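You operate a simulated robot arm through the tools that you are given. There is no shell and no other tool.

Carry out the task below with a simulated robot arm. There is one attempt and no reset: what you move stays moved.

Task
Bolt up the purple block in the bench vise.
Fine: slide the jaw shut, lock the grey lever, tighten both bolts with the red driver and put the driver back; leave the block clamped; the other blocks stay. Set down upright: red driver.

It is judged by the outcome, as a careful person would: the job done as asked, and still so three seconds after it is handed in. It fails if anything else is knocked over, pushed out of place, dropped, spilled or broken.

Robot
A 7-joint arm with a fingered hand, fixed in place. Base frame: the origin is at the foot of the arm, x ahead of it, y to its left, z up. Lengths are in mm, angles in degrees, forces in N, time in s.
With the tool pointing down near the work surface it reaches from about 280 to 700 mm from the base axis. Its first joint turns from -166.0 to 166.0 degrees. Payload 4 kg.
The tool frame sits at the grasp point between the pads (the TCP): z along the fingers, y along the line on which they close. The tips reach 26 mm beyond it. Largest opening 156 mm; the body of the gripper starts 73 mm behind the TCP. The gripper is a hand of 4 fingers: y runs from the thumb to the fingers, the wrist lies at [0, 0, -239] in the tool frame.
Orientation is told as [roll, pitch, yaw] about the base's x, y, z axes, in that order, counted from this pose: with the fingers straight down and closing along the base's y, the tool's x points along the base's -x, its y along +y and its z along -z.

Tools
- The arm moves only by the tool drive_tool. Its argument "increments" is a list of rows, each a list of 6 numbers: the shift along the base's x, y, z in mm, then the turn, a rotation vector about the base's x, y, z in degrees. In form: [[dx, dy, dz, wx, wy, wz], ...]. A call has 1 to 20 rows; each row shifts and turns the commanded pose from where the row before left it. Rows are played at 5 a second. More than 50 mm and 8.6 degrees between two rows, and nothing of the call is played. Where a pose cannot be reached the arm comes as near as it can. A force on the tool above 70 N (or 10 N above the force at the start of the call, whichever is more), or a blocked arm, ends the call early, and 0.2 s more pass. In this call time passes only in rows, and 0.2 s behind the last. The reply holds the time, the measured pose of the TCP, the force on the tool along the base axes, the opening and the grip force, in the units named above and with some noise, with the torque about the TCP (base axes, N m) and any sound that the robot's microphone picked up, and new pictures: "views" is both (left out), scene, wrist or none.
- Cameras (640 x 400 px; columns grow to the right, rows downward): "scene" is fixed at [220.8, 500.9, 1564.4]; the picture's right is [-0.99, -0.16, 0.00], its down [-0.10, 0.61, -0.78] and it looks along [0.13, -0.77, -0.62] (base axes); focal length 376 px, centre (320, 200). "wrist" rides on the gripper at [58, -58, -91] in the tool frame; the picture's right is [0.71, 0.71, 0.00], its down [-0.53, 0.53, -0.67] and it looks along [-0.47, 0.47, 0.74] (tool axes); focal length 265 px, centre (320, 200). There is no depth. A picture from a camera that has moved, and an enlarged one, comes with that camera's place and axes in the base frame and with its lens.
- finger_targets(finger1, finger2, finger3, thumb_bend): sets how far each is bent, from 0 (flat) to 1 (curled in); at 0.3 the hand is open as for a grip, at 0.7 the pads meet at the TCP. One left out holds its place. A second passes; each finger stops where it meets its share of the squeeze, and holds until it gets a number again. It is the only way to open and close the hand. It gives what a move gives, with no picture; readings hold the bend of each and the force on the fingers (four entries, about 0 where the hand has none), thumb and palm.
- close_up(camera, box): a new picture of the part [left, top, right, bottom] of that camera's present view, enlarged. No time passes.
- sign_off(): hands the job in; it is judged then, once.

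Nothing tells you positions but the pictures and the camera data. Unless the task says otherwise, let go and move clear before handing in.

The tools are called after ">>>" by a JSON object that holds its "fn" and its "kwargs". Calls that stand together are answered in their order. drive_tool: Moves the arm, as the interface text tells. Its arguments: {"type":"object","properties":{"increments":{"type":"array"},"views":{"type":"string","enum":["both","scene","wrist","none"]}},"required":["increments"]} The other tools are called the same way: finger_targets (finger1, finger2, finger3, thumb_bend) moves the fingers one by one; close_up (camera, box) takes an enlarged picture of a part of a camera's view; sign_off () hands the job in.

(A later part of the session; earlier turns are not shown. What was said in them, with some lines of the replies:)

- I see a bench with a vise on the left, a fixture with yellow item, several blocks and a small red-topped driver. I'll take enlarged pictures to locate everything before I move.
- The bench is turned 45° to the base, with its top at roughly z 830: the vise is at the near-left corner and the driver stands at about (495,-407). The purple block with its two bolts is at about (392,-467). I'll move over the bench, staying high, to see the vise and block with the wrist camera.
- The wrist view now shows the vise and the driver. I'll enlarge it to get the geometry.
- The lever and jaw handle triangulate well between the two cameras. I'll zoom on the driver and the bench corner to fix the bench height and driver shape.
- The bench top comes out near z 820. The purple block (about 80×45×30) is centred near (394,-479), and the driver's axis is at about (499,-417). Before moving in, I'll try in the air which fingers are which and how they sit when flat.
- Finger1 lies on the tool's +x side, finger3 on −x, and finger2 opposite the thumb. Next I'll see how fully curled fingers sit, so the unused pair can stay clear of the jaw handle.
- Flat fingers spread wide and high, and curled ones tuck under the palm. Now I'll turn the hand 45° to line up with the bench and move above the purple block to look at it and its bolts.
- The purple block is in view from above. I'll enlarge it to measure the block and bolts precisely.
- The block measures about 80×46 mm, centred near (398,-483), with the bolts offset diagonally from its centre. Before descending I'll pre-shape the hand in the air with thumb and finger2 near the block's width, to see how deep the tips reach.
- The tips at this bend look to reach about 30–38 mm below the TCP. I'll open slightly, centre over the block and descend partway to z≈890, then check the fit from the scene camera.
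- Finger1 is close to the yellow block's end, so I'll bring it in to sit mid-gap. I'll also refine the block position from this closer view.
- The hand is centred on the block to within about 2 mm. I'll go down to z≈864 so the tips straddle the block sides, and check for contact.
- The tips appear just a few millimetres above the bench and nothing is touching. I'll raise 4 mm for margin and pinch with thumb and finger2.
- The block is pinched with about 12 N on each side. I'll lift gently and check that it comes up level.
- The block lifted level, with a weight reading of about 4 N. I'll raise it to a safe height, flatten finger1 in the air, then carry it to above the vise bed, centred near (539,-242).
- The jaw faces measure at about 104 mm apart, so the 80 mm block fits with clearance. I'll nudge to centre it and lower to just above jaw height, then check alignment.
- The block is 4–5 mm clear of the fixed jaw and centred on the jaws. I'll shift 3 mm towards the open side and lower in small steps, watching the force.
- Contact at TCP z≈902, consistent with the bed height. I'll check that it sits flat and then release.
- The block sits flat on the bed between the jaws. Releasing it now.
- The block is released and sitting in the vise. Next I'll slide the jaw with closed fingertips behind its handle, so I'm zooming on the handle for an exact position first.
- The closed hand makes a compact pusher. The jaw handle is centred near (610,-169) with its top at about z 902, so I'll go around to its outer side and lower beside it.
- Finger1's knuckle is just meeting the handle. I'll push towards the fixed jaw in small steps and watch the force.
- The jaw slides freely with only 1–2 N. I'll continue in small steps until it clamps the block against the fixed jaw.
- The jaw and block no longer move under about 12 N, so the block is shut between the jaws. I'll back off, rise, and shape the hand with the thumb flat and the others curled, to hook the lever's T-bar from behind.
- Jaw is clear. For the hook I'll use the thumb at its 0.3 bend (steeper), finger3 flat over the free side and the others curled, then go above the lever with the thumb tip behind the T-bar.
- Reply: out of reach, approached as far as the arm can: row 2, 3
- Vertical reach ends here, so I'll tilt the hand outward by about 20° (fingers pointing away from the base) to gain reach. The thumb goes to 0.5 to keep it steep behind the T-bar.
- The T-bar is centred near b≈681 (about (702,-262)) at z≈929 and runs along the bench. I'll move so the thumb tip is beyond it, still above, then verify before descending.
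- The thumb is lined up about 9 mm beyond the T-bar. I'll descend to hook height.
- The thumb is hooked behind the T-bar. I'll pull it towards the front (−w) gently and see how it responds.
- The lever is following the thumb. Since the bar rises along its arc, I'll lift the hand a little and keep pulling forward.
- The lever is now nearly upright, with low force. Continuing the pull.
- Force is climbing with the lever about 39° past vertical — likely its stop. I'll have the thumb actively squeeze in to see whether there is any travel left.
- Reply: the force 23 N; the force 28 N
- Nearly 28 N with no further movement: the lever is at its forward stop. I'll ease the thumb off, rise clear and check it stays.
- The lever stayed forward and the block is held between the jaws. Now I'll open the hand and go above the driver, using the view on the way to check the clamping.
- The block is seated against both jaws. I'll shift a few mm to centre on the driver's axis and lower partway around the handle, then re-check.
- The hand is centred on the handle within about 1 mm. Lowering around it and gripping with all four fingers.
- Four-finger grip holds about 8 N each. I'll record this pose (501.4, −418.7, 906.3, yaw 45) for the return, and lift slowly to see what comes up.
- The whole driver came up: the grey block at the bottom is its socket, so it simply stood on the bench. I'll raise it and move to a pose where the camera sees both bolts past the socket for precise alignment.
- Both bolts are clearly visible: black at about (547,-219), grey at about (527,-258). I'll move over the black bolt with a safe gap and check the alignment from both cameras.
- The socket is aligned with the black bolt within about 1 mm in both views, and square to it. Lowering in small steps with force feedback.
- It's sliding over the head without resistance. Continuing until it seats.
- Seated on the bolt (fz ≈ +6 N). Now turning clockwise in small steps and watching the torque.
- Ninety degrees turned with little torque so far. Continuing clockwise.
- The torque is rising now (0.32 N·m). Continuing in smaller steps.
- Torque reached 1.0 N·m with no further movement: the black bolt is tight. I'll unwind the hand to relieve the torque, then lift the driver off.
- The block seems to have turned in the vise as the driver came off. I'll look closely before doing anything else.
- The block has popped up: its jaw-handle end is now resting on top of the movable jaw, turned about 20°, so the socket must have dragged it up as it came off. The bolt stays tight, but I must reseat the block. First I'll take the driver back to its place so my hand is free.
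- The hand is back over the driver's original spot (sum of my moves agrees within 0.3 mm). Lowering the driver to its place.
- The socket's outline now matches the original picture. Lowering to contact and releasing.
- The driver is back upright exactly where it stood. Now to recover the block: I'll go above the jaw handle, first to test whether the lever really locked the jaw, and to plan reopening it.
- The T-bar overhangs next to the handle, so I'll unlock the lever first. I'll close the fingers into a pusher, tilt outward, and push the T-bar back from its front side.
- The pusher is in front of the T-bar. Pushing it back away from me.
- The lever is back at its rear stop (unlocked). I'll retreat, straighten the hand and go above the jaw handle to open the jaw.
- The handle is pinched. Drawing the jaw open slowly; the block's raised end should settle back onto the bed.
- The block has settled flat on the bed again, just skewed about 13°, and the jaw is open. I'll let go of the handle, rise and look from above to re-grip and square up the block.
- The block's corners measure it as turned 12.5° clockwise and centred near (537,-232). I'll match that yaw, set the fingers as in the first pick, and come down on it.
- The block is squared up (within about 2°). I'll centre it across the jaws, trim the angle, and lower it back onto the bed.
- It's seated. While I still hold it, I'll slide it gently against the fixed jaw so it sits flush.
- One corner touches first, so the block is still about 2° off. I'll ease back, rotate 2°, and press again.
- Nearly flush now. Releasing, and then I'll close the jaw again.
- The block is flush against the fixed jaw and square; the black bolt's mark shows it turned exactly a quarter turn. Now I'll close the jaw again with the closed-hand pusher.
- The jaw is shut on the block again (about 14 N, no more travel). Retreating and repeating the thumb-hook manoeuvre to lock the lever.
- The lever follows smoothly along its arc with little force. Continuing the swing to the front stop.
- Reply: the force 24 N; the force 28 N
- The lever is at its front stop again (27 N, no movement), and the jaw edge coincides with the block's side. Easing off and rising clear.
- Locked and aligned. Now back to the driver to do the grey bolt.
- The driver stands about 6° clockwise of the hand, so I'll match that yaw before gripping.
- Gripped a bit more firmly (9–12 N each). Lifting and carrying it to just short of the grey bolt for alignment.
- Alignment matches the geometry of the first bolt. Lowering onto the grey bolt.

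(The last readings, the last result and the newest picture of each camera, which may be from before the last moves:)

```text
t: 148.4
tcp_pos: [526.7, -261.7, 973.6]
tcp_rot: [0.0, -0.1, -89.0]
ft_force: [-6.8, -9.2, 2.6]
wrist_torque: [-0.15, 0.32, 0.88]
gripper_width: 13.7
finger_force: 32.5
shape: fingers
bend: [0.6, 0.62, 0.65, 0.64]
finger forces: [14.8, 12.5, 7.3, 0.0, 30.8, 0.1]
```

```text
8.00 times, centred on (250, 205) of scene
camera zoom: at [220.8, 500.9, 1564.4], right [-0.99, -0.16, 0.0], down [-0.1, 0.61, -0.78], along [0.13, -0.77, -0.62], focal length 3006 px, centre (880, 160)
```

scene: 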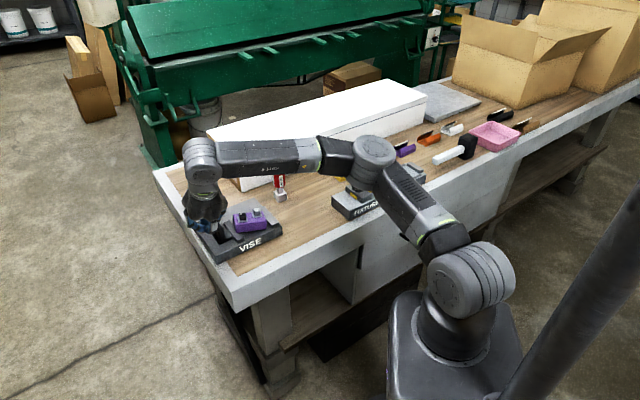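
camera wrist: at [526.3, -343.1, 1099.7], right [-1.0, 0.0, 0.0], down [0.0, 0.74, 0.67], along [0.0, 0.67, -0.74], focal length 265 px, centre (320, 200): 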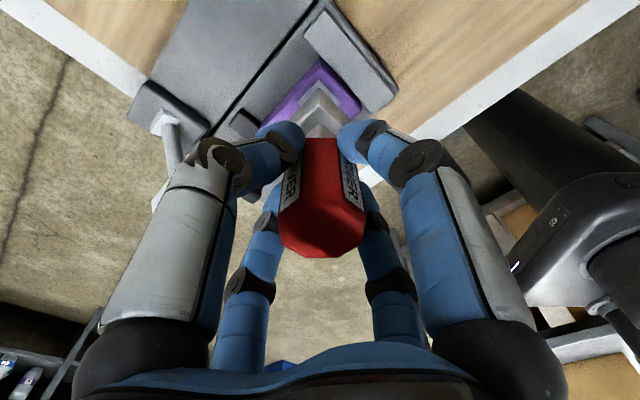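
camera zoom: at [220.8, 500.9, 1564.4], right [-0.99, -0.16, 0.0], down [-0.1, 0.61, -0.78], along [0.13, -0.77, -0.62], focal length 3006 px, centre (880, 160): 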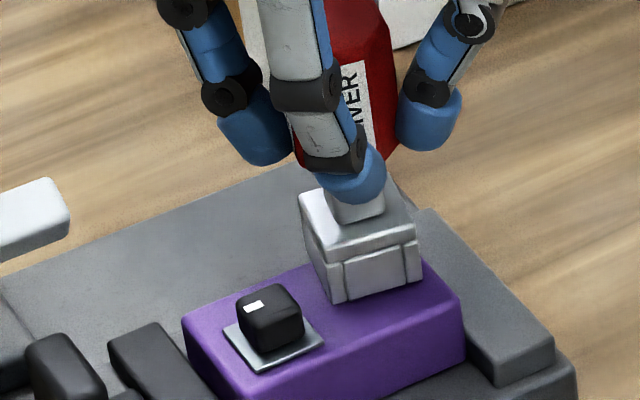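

Grey bolt is tight too (0.88 N·m, no further turn). This time I'll rotate back fully to −45° so the socket is centred with play around the head, then check that torque and side force are near zero before lifting.

>>> {"fn": "drive_tool", "kwargs": {"increments": [[0, 0, 0, 0, 0, 5], [0, 0, 0, 0, 0, 5], [0, 0, 0, 0, 0, 5], [0, 0, 0, 0, 0, 5], [0, 0, 0, 0, 0, 4]], "views": "none"}}

>>> {"fn": "drive_tool", "kwargs": {"increments": [[0, 0, 0, 0, 0, 4], [0, 0, 0, 0, 0, 4], [0, 0, 0, 0, 0, 4]], "views": "none"}}

>>> {"fn": "drive_tool", "kwargs": {"increments": [[0, 0, 0, 0, 0, 4], [0, 0, 0, 0, 0, 3]], "views": "none"}}

>>> {"fn": "close_up", "kwargs": {"camera": "scene", "box": [220, 180, 280, 230]}}

```text
t: 149.6
tcp_pos: [526.6, -260.1, 974.3]
tcp_rot: [0.1, 0.0, -64.9]
ft_force: [0.1, 1.4, -0.2]
wrist_torque: [0.08, -0.06, 0.05]
gripper_width: 15.5
finger_force: 21.1
shape: fingers
bend: [0.62, 0.61, 0.62, 0.64]
finger forces: [9.2, 11.6, 10.2, 0.0, 11.7, 0.1]
```

```text
t: 150.4
tcp_pos: [525.9, -261.3, 974.6]
tcp_rot: [-0.1, -0.1, -52.9]
ft_force: [0.6, 0.7, -0.9]
wrist_torque: [0.07, -0.08, 0.0]
gripper_width: 16.0
finger_force: 21.3
shape: fingers
bend: [0.62, 0.61, 0.62, 0.64]
finger forces: [8.7, 11.5, 10.7, 0.1, 11.9, 0.0]
```

```text
t: 151.0
tcp_pos: [525.8, -260.9, 972.7]
tcp_rot: [0.0, -0.1, -45.9]
ft_force: [0.8, 0.5, -1.8]
wrist_torque: [0.04, -0.03, -0.04]
gripper_width: 16.0
finger_force: 21.0
shape: fingers
bend: [0.62, 0.61, 0.62, 0.64]
finger forces: [8.5, 11.4, 11.0, 0.0, 11.8, 0.0]
```

```text
8.00 times, centred on (250, 205) of scene
camera zoom: at [220.8, 500.9, 1564.4], right [-0.99, -0.16, 0.0], down [-0.1, 0.61, -0.78], along [0.13, -0.77, -0.62], focal length 3006 px, centre (880, 160)
```

zoom: 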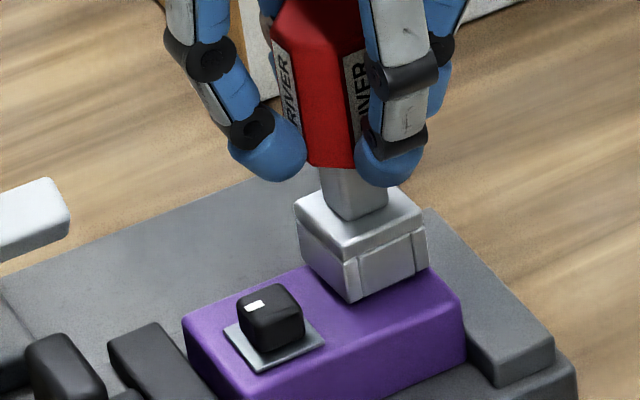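

Torque and side forces are essentially zero. Lifting in small steps, watching for any pull on the block.

>>> {"fn": "drive_tool", "kwargs": {"increments": [[0, 0, 1, 0, 0, 0], [0, 0, 1, 0, 0, 0], [0, 0, 1, 0, 0, 0]], "views": "none"}}

>>> {"fn": "close_up", "kwargs": {"camera": "scene", "box": [220, 180, 280, 230]}}

```text
t: 151.8
tcp_pos: [526.2, -261.7, 976.9]
tcp_rot: [-0.1, 0.0, -45.9]
ft_force: [1.1, 1.2, -3.0]
wrist_torque: [0.08, -0.09, -0.02]
gripper_width: 15.8
finger_force: 21.3
shape: fingers
bend: [0.62, 0.61, 0.62, 0.64]
finger forces: [8.4, 11.4, 10.9, 0.0, 11.4, 0.0]
```

```text
8.00 times, centred on (250, 205) of scene
camera zoom: at [220.8, 500.9, 1564.4], right [-0.99, -0.16, 0.0], down [-0.1, 0.61, -0.78], along [0.13, -0.77, -0.62], focal length 3006 px, centre (880, 160)
```

zoom: 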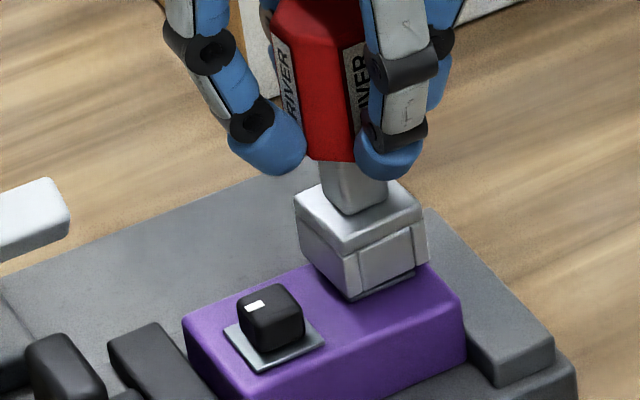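

>>> {"fn": "drive_tool", "kwargs": {"increments": [[0.5, 0.5, 0, 0, 0, 0], [0.4, 0.4, 0, 0, 0, 0]], "views": "none"}}

>>> {"fn": "drive_tool", "kwargs": {"increments": [[0, 0, 0.5, 0, 0, 0], [0, 0, 0.5, 0, 0, 0]], "views": "none"}}

```text
t: 152.4
tcp_pos: [528.3, -260.4, 976.4]
tcp_rot: [-0.1, -0.1, -46.1]
ft_force: [-0.2, 0.2, -0.6]
wrist_torque: [0.05, 0.04, 0.0]
gripper_width: 15.7
finger_force: 21.5
shape: fingers
bend: [0.62, 0.61, 0.62, 0.64]
finger forces: [8.7, 11.0, 10.5, 0.0, 12.3, 0.0]
```

```text
t: 153.0
tcp_pos: [527.0, -260.5, 977.7]
tcp_rot: [0.0, -0.1, -46.0]
ft_force: [-0.1, 0.6, -1.8]
wrist_torque: [0.0, 0.02, 0.04]
gripper_width: 15.8
finger_force: 21.5
shape: fingers
bend: [0.62, 0.61, 0.62, 0.64]
finger forces: [8.6, 10.9, 10.7, 0.0, 12.3, 0.0]
```

Side force nulled and the vertical force is back to the driver's own weight. Continuing up gently.

>>> {"fn": "drive_tool", "kwargs": {"increments": [[0, 0, 1, 0, 0, 0], [0, 0, 1, 0, 0, 0], [0, 0, 1, 0, 0, 0]], "views": "none"}}

>>> {"fn": "drive_tool", "kwargs": {"increments": [[0, 0, 1.5, 0, 0, 0], [0, 0, 1.5, 0, 0, 0]], "views": "none"}}

>>> {"fn": "close_up", "kwargs": {"camera": "scene", "box": [220, 180, 280, 230]}}

```text
t: 153.8
tcp_pos: [527.7, -260.9, 979.1]
tcp_rot: [0.0, -0.1, -46.0]
ft_force: [0.2, -0.1, -1.3]
wrist_torque: [0.02, 0.01, 0.01]
gripper_width: 15.8
finger_force: 21.3
shape: fingers
bend: [0.62, 0.61, 0.62, 0.64]
finger forces: [8.4, 10.9, 10.7, 0.0, 12.3, 0.0]
```

```text
t: 154.4
tcp_pos: [526.8, -259.8, 983.1]
tcp_rot: [0.0, 0.0, -46.0]
ft_force: [-0.5, 0.4, -1.0]
wrist_torque: [0.02, 0.02, 0.0]
gripper_width: 15.9
finger_force: 21.6
shape: fingers
bend: [0.62, 0.61, 0.62, 0.64]
finger forces: [8.4, 10.9, 10.8, 0.0, 12.3, 0.1]
```

```text
8.00 times, centred on (250, 205) of scene
camera zoom: at [220.8, 500.9, 1564.4], right [-0.99, -0.16, 0.0], down [-0.1, 0.61, -0.78], along [0.13, -0.77, -0.62], focal length 3006 px, centre (880, 160)
```

zoom: 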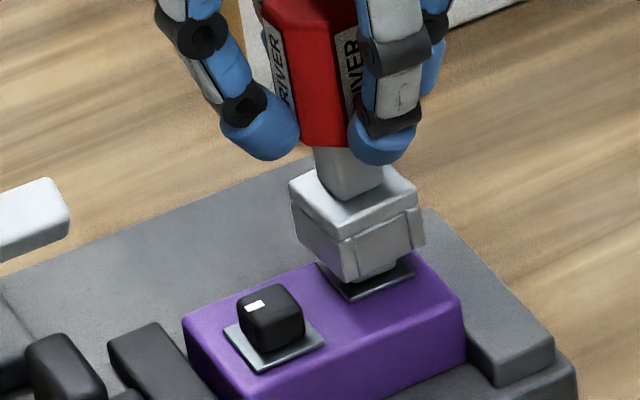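

The driver is coming off cleanly and the block is staying put. Lifting the rest of the way.

>>> {"fn": "drive_tool", "kwargs": {"increments": [[0, 0, 2, 0, 0, 0], [0, 0, 2, 0, 0, 0], [0, 0, 3, 0, 0, 0], [0, 0, 4, 0, 0, 0]], "views": "none"}}

>>> {"fn": "drive_tool", "kwargs": {"increments": [[0, 0, 10, 0, 0, 0], [0, 0, 20, 0, 0, 0], [0, 0, 15, 0, 0, 0]], "views": "wrist"}}

>>> {"fn": "close_up", "kwargs": {"camera": "scene", "box": [205, 180, 285, 250]}}

>>> {"fn": "close_up", "kwargs": {"camera": "wrist", "box": [200, 0, 440, 170]}}

```text
t: 155.4
tcp_pos: [526.2, -259.6, 994.7]
tcp_rot: [0.0, -0.2, -46.0]
ft_force: [0.0, -0.4, -1.6]
wrist_torque: [0.0, -0.02, 0.0]
gripper_width: 15.6
finger_force: 21.6
shape: fingers
bend: [0.62, 0.61, 0.62, 0.64]
finger forces: [8.6, 10.8, 10.7, 0.1, 12.2, 0.1]
```

```text
t: 156.2
tcp_pos: [527.2, -259.1, 1038.1]
tcp_rot: [0.0, -0.1, -45.8]
ft_force: [0.5, -0.5, -1.3]
wrist_torque: [0.02, -0.02, -0.03]
gripper_width: 16.1
finger_force: 20.8
shape: fingers
bend: [0.62, 0.61, 0.62, 0.64]
finger forces: [8.4, 10.8, 10.8, 0.1, 12.3, 0.0]
camera wrist: at [445.7, -258.5, 1128.6], right [0.02, 1.0, 0.0], down [0.74, -0.01, 0.67], along [0.67, -0.01, -0.74], focal length 265 px, centre (320, 200)
```

wrist: 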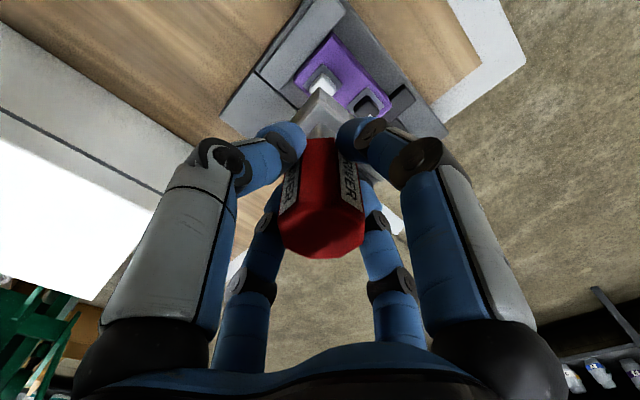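

```text
5.71 times, centred on (245, 215) of scene
camera zoom: at [220.8, 500.9, 1564.4], right [-0.99, -0.16, 0.0], down [-0.1, 0.61, -0.78], along [0.13, -0.77, -0.62], focal length 2148 px, centre (749, 114)
```

zoom: 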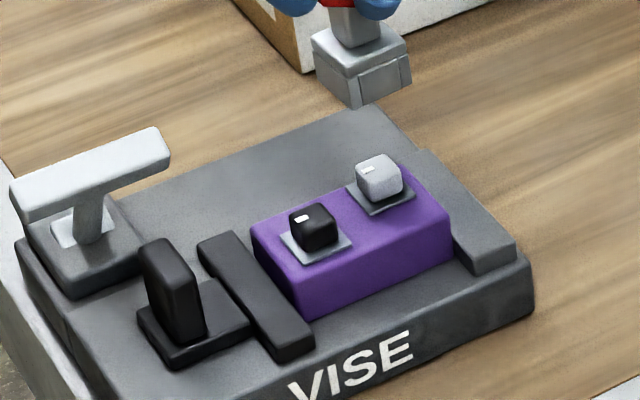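

```text
2.35 times, centred on (320, 85) of wrist
camera zoom: at [445.7, -258.5, 1128.6], right [0.02, 1.0, 0.0], down [0.74, -0.01, 0.67], along [0.67, -0.01, -0.74], focal length 624 px, centre (320, 471)
```

zoom: 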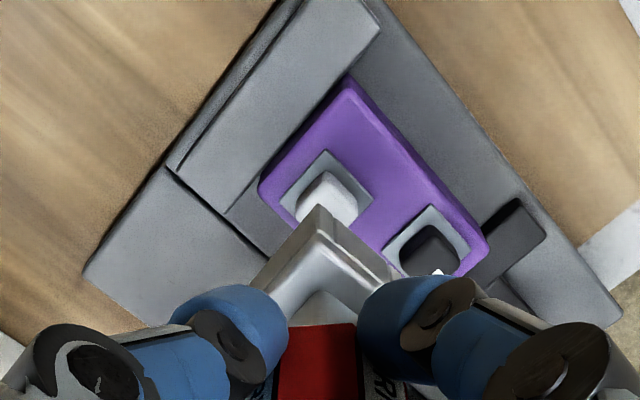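

Both bolts' marks now point the same way (quarter turn each) and the block is still seated and clamped. Carrying the driver back to its home spot while rotating the hand back.

>>> {"fn": "drive_tool", "kwargs": {"increments": [[-2.167, -13.21, 0, 0, 0, 7.21], [-2.167, -13.21, 0, 0, 0, 7.21], [-2.167, -13.21, 0, 0, 0, 7.21], [-2.167, -13.21, 0, 0, 0, 7.21], [-2.167, -13.21, 0, 0, 0, 7.21], [-2.167, -13.21, 0, 0, 0, 7.21], [-2.167, -13.21, 0, 0, 0, 7.21], [-2.167, -13.21, 0, 0, 0, 7.21], [-2.167, -13.21, 0, 0, 0, 7.21], [-2.167, -13.21, 0, 0, 0, 7.21], [-2.167, -13.21, 0, 0, 0, 7.21], [-2.167, -13.19, 0, 0, 0, 7.21], [0, 0, -30, 0, 0, 0], [0, 0, -30, 0, 0, 0], [0, 0, -30, 0, 0, 0], [0, 0, -28, 0, 0, 0]], "views": "wrist"}}

>>> {"fn": "close_up", "kwargs": {"camera": "scene", "box": [262, 160, 302, 210]}}

>>> {"fn": "close_up", "kwargs": {"camera": "wrist", "box": [220, 40, 420, 240]}}

```text
t: 159.6
tcp_pos: [502.2, -418.3, 921.5]
tcp_rot: [0.0, -0.1, 40.5]
ft_force: [-0.3, -0.5, -2.0]
wrist_torque: [0.0, -0.01, -0.01]
gripper_width: 15.7
finger_force: 21.2
shape: fingers
bend: [0.62, 0.61, 0.62, 0.64]
finger forces: [8.5, 10.6, 10.6, 0.0, 12.1, 0.1]
camera wrist: at [495.6, -499.5, 1010.9], right [-1.0, 0.08, 0.0], down [0.06, 0.74, 0.67], along [0.05, 0.67, -0.74], focal length 265 px, centre (320, 200)
```

wrist: 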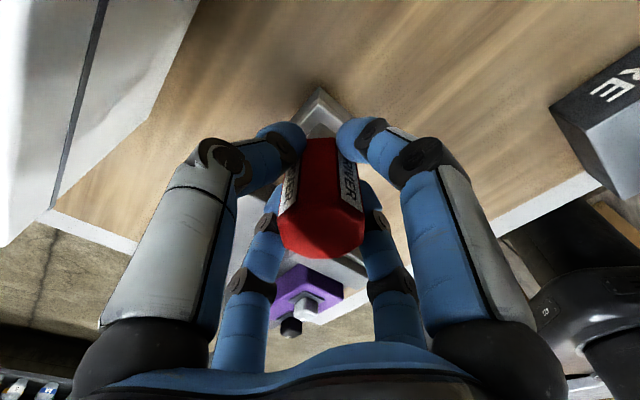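

```text
8.00 times, centred on (282, 185) of scene
camera zoom: at [220.8, 500.9, 1564.4], right [-0.99, -0.16, 0.0], down [-0.1, 0.61, -0.78], along [0.13, -0.77, -0.62], focal length 3006 px, centre (624, 320)
```

zoom: 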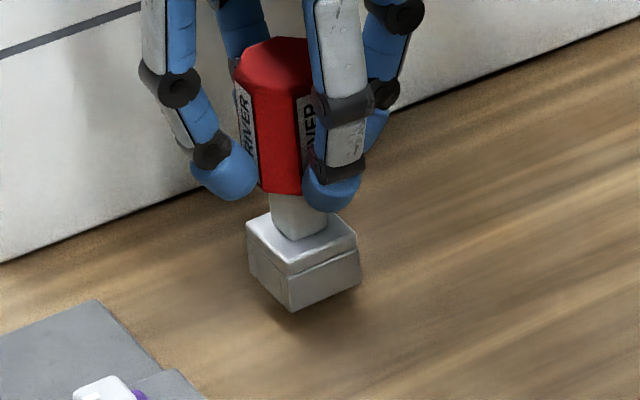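

```text
2.00 times, centred on (320, 140) of wrist
camera zoom: at [495.6, -499.5, 1010.9], right [-1.0, 0.08, 0.0], down [0.06, 0.74, 0.67], along [0.05, 0.67, -0.74], focal length 531 px, centre (320, 320)
```

zoom: 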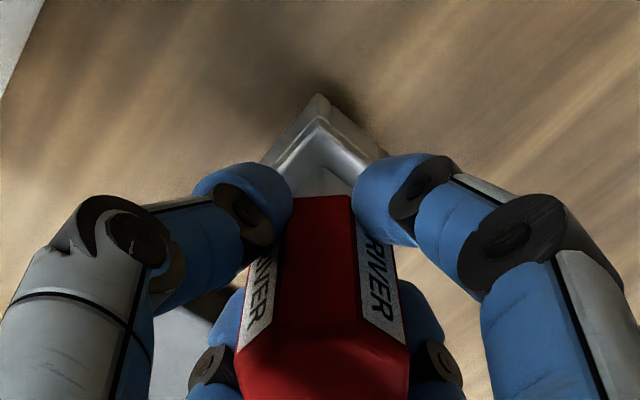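

Orientation matches the original picture; position looks about 2 mm off towards the front, so I'll correct that and lower to contact.

>>> {"fn": "drive_tool", "kwargs": {"increments": [[0.2, -2.0, -6, 0, 0, 0], [0, 0, -5, 0, 0, 0], [0, 0, -2, 0, 0, 0]], "views": "none"}}

>>> {"fn": "close_up", "kwargs": {"camera": "scene", "box": [262, 160, 302, 210]}}

```text
t: 160.4
tcp_pos: [502.0, -419.5, 907.6]
tcp_rot: [0.0, -0.1, 40.4]
ft_force: [-0.8, -0.2, -1.8]
wrist_torque: [0.01, 0.0, 0.02]
gripper_width: 15.7
finger_force: 20.4
shape: fingers
bend: [0.62, 0.61, 0.62, 0.64]
finger forces: [8.6, 10.6, 10.6, 0.0, 12.2, 0.1]
```

```text
8.00 times, centred on (282, 185) of scene
camera zoom: at [220.8, 500.9, 1564.4], right [-0.99, -0.16, 0.0], down [-0.1, 0.61, -0.78], along [0.13, -0.77, -0.62], focal length 3006 px, centre (624, 320)
```

zoom: 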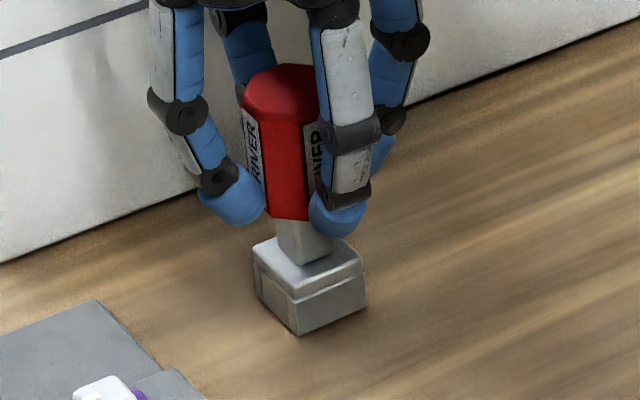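

>>> {"fn": "drive_tool", "kwargs": {"increments": [[2.4, 0.3, 0, 0, 0, 0], [0, 0, -0.5, 0, 0, 0]], "views": "none"}}

>>> {"fn": "close_up", "kwargs": {"camera": "scene", "box": [262, 160, 302, 210]}}

```text
t: 161.0
tcp_pos: [503.2, -419.5, 907.9]
tcp_rot: [0.0, 0.0, 40.6]
ft_force: [0.0, -0.3, -1.4]
wrist_torque: [0.01, 0.01, 0.03]
gripper_width: 16.1
finger_force: 20.7
shape: fingers
bend: [0.62, 0.61, 0.62, 0.64]
finger forces: [8.6, 10.5, 10.6, 0.0, 12.2, 0.0]
```

```text
8.00 times, centred on (282, 185) of scene
camera zoom: at [220.8, 500.9, 1564.4], right [-0.99, -0.16, 0.0], down [-0.1, 0.61, -0.78], along [0.13, -0.77, -0.62], focal length 3006 px, centre (624, 320)
```

zoom: 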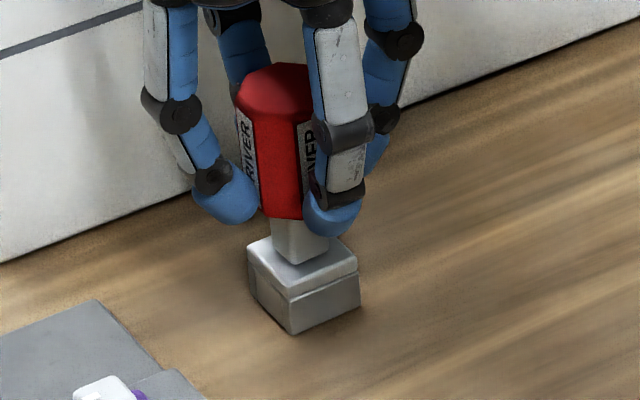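

Matches the original spot. Lowering the last millimetre and releasing.

>>> {"fn": "drive_tool", "kwargs": {"increments": [[0, 0, -0.7, 0, 0, 0], [0, 0, -0.7, 0, 0, 0], [0, 0, -0.6, 0, 0, 0]], "views": "none"}}

```text
t: 161.8
tcp_pos: [502.4, -420.7, 907.0]
tcp_rot: [-0.1, 0.0, 40.5]
ft_force: [-0.5, -0.4, 0.8]
wrist_torque: [0.04, 0.0, 0.01]
gripper_width: 15.9
finger_force: 21.0
shape: fingers
bend: [0.62, 0.61, 0.62, 0.64]
finger forces: [8.7, 10.7, 10.7, 0.0, 12.4, 0.1]
```

>>> {"fn": "drive_tool", "kwargs": {"increments": [[0, 0, -0.6, 0, 0, 0]], "views": "none"}}

>>> {"fn": "finger_targets", "kwargs": {"finger1": 0.48, "finger2": 0.48, "finger3": 0.48, "thumb_bend": 0.48}}

>>> {"fn": "drive_tool", "kwargs": {"increments": [[0, 0, 15, 0, 0, 0], [0, 0, 30, 0, 0, 0], [0, 0, 40, 0, 0, 0], [0, 0, 30, 0, 0, 0]]}}

>>> {"fn": "close_up", "kwargs": {"camera": "scene", "box": [262, 160, 302, 210]}}

>>> {"fn": "close_up", "kwargs": {"camera": "scene", "box": [205, 190, 275, 245]}}

>>> {"fn": "close_up", "kwargs": {"camera": "wrist", "box": [200, 130, 400, 300]}}

```text
t: 162.2
tcp_pos: [502.1, -421.6, 905.9]
tcp_rot: [-0.1, -0.1, 40.4]
ft_force: [0.7, -1.0, 3.3]
wrist_torque: [0.01, -0.02, -0.03]
gripper_width: 15.7
finger_force: 21.4
shape: fingers
bend: [0.62, 0.61, 0.62, 0.64]
finger forces: [8.9, 10.6, 10.6, 0.0, 12.7, 0.1]
```

```text
t: 163.2
tcp_pos: [502.8, -421.1, 904.6]
tcp_rot: [0.0, -0.1, 40.6]
ft_force: [-0.5, 0.3, -0.6]
wrist_torque: [-0.03, -0.01, 0.0]
gripper_width: 55.9
finger_force: 0.0
shape: fingers
bend: [0.48, 0.48, 0.48, 0.48]
finger forces: [0.0, 0.1, 0.0, 0.0, 0.0, 0.0]
```

```text
t: 164.2
tcp_pos: [503.5, -419.8, 1021.2]
tcp_rot: [0.1, -0.1, 40.5]
ft_force: [0.6, -0.3, -0.1]
wrist_torque: [0.02, 0.0, 0.03]
gripper_width: 56.4
finger_force: 0.1
shape: fingers
bend: [0.48, 0.48, 0.48, 0.48]
finger forces: [0.0, 0.0, 0.1, 0.1, 0.0, 0.1]
camera wrist: at [496.8, -500.7, 1110.9], right [-1.0, 0.08, 0.0], down [0.06, 0.74, 0.67], along [0.05, 0.67, -0.74], focal length 265 px, centre (320, 200)
```

scene: 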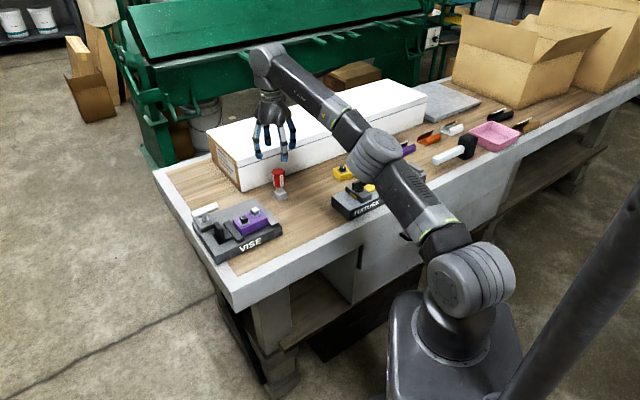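
wrist: 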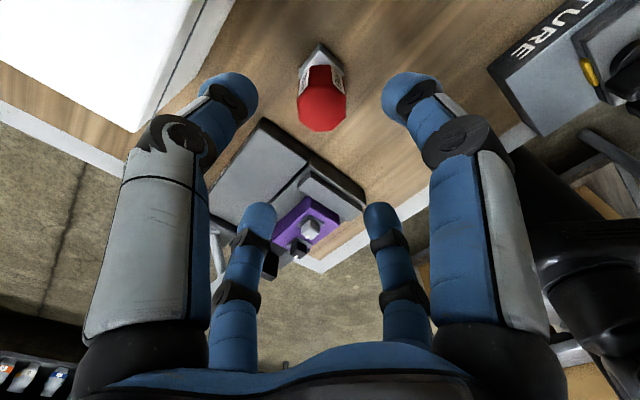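

```text
8.00 times, centred on (282, 185) of scene
camera zoom: at [220.8, 500.9, 1564.4], right [-0.99, -0.16, 0.0], down [-0.1, 0.61, -0.78], along [0.13, -0.77, -0.62], focal length 3006 px, centre (624, 320)
```

zoom: 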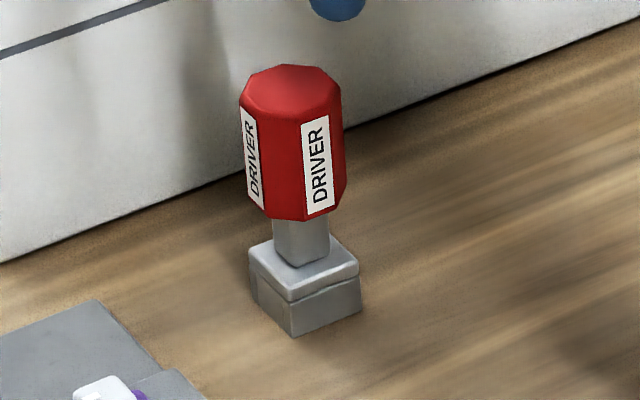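

```text
7.27 times, centred on (240, 218) of scene
camera zoom: at [220.8, 500.9, 1564.4], right [-0.99, -0.16, 0.0], down [-0.1, 0.61, -0.78], along [0.13, -0.77, -0.62], focal length 2733 px, centre (902, 73)
```

zoom: 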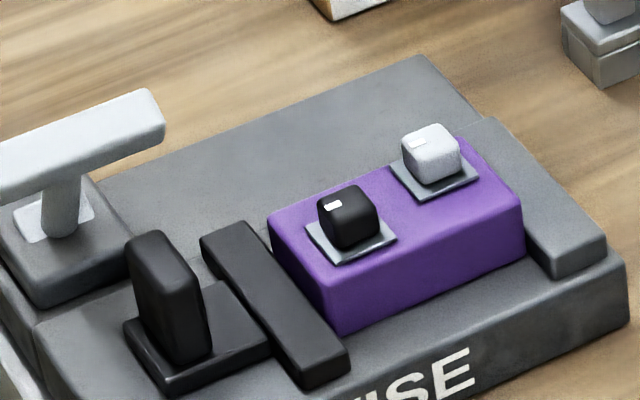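

```text
2.35 times, centred on (300, 215) of wrist
camera zoom: at [496.8, -500.7, 1110.9], right [-1.0, 0.08, 0.0], down [0.06, 0.74, 0.67], along [0.05, 0.67, -0.74], focal length 624 px, centre (367, 165)
```

zoom: 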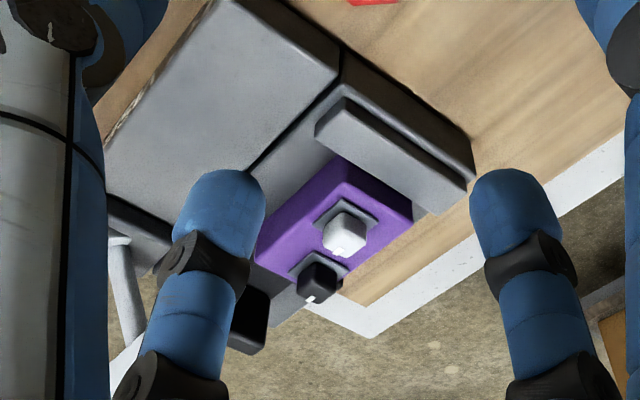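

The driver stands upright at its home spot, and both bolts show a quarter turn. I'll take a final look at the vise from above to confirm the jaw, lever and block.

>>> {"fn": "drive_tool", "kwargs": {"increments": [[21.3, 36, 7.8, 0, 0, 0.9], [21.3, 36, 7.8, 0, 0, 0.9], [21.3, 36, 7.8, 0, 0, 0.9], [21.3, 36, 7.8, 0, 0, 0.9], [21.3, 36, 7.8, 0, 0, 0.9]], "views": "wrist"}}

>>> {"fn": "close_up", "kwargs": {"camera": "wrist", "box": [200, 0, 480, 200]}}

>>> {"fn": "close_up", "kwargs": {"camera": "wrist", "box": [280, 30, 420, 130]}}

>>> {"fn": "close_up", "kwargs": {"camera": "scene", "box": [185, 185, 275, 255]}}

```text
t: 165.4
tcp_pos: [606.4, -241.0, 1056.6]
tcp_rot: [0.0, -0.1, 45.0]
ft_force: [0.0, 0.6, -1.0]
wrist_torque: [0.02, 0.02, 0.01]
gripper_width: 56.1
finger_force: 0.1
shape: fingers
bend: [0.48, 0.48, 0.48, 0.48]
finger forces: [0.0, 0.0, 0.1, 0.0, 0.0, 0.0]
camera wrist: at [606.2, -323.0, 1146.7], right [-1.0, 0.0, 0.0], down [0.0, 0.74, 0.67], along [0.0, 0.67, -0.74], focal length 265 px, centre (320, 200)
```

wrist: 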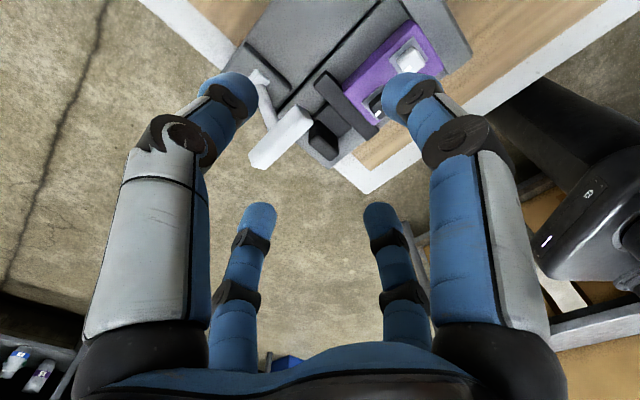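

```text
2.00 times, centred on (340, 100) of wrist
camera zoom: at [606.2, -323.0, 1146.7], right [-1.0, 0.0, 0.0], down [0.0, 0.74, 0.67], along [0.0, 0.67, -0.74], focal length 531 px, centre (280, 400)
```

zoom: 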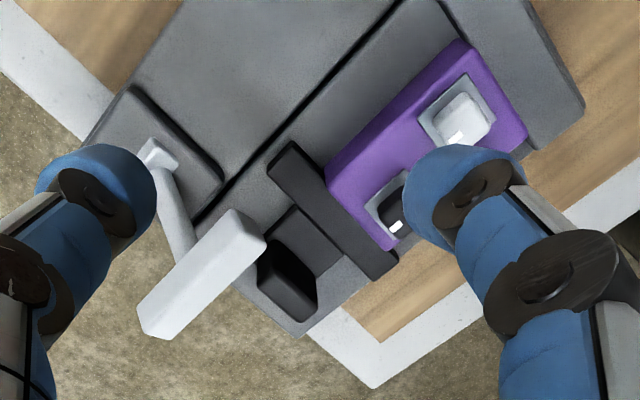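

```text
4.00 times, centred on (350, 80) of wrist
camera zoom: at [606.2, -323.0, 1146.7], right [-1.0, 0.0, 0.0], down [0.0, 0.74, 0.67], along [0.0, 0.67, -0.74], focal length 1062 px, centre (200, 680)
```

zoom: 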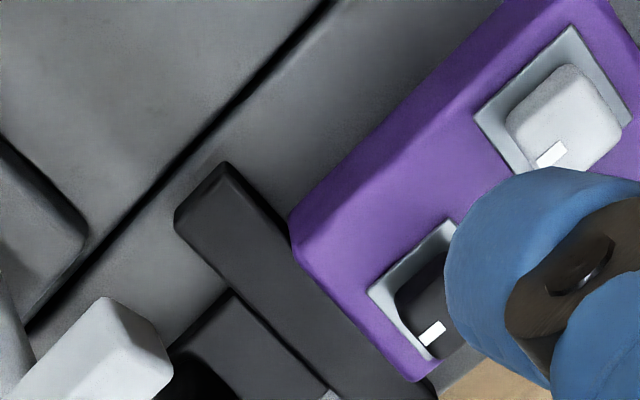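

```text
5.71 times, centred on (230, 220) of scene
camera zoom: at [220.8, 500.9, 1564.4], right [-0.99, -0.16, 0.0], down [-0.1, 0.61, -0.78], along [0.13, -0.77, -0.62], focal length 2148 px, centre (834, 86)
```

zoom: 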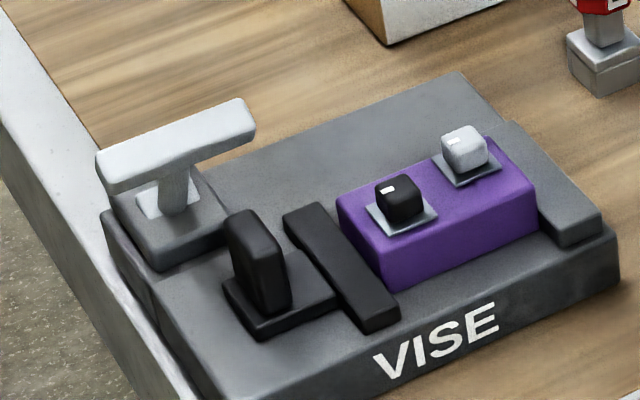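

The jaw is against the block, the lever is fully over at its front stop, and both bolts are turned. I'll check that the other blocks and objects were not disturbed, using the same crop as at the start.

>>> {"fn": "drive_tool", "kwargs": {"increments": [[-25, 25, 10, 0, 0, 0], [-25, 30, 10, 0, 0, 0], [-25, 30, 10, 0, 0, 0], [-25, 30, 10, 0, 0, 0]], "views": "scene"}}

>>> {"fn": "close_up", "kwargs": {"camera": "scene", "box": [260, 130, 440, 230]}}

>>> {"fn": "close_up", "kwargs": {"camera": "scene", "box": [170, 160, 300, 270]}}

```text
t: 166.4
tcp_pos: [510.9, -126.4, 1099.4]
tcp_rot: [0.0, 0.0, 45.0]
ft_force: [-0.3, 0.1, 0.4]
wrist_torque: [-0.03, 0.0, 0.01]
gripper_width: 56.2
finger_force: 0.1
shape: fingers
bend: [0.48, 0.48, 0.48, 0.48]
finger forces: [0.0, 0.1, 0.0, 0.1, 0.1, 0.0]
```

scene: 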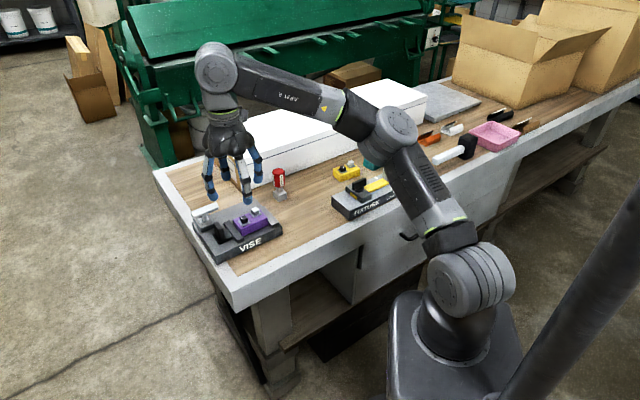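

```text
3.56 times, centred on (350, 180) of scene
camera zoom: at [220.8, 500.9, 1564.4], right [-0.99, -0.16, 0.0], down [-0.1, 0.61, -0.78], along [0.13, -0.77, -0.62], focal length 1336 px, centre (213, 271)
```

zoom: 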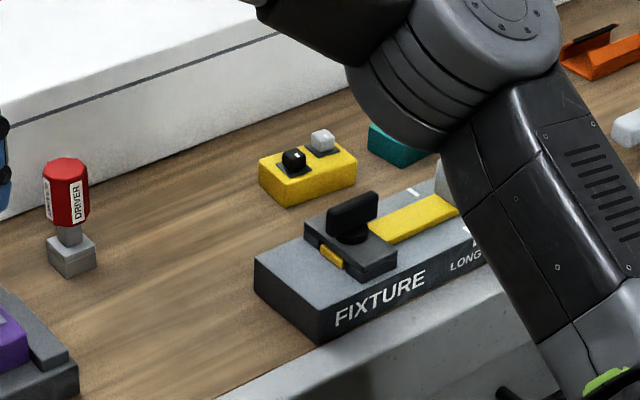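

```text
3.64 times, centred on (235, 215) of scene
camera zoom: at [220.8, 500.9, 1564.4], right [-0.99, -0.16, 0.0], down [-0.1, 0.61, -0.78], along [0.13, -0.77, -0.62], focal length 1367 px, centre (629, 146)
```

zoom: 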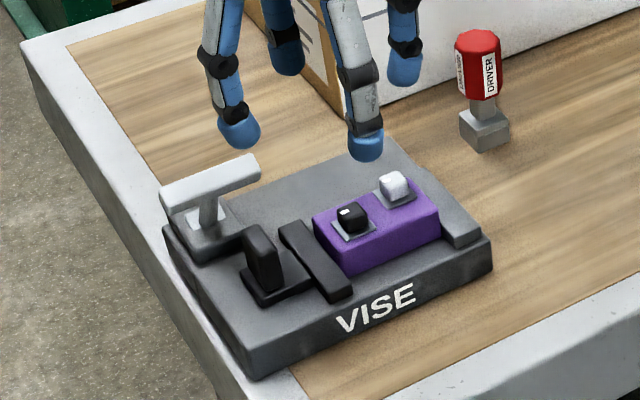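

The vise is shut on the purple block with the lever over at its stop. Both bolts are tight, the red driver stands upright at its original spot, and the yellow block and fixture match the first pictures. The arm hid part of the bench at the end, but it never worked near there. The hand is empty and clear, so I'm handing in.

>>> {"fn": "sign_off", "kwargs": {}}

```text
The job is handed in.
```

I handed the job in with the purple block clamped in the vise, the grey lever locked, both bolts tightened and the red driver back upright where it started. It took two tries, because the block came out of place once along the way.

- **Jaw and lever:** The jaw slides shut against the block. The lever is swung to its front stop and did not move further under about 27 N. I did not separately pull on the jaw to test the lock.
- **Bolts:** Each bolt turned a quarter turn and then stopped. I took the black one to about 1.0 N·m and the grey one to about 0.9 N·m, with no further movement.
- **What went wrong:** After the black bolt, the driver dragged one end of the block up onto the jaw as it came off. I unlocked and reopened the vise, reseated the block squarely, and clamped and locked it again. The driver came off the grey bolt cleanly and the block stayed put.
- **Driver:** It was back within a few millimetres and degrees of its original place by the pictures.
- **Other blocks:** The yellow block and the fixture look unmoved. The arm partly hid the teal block and some items further along in the last pictures, but I never worked near them.
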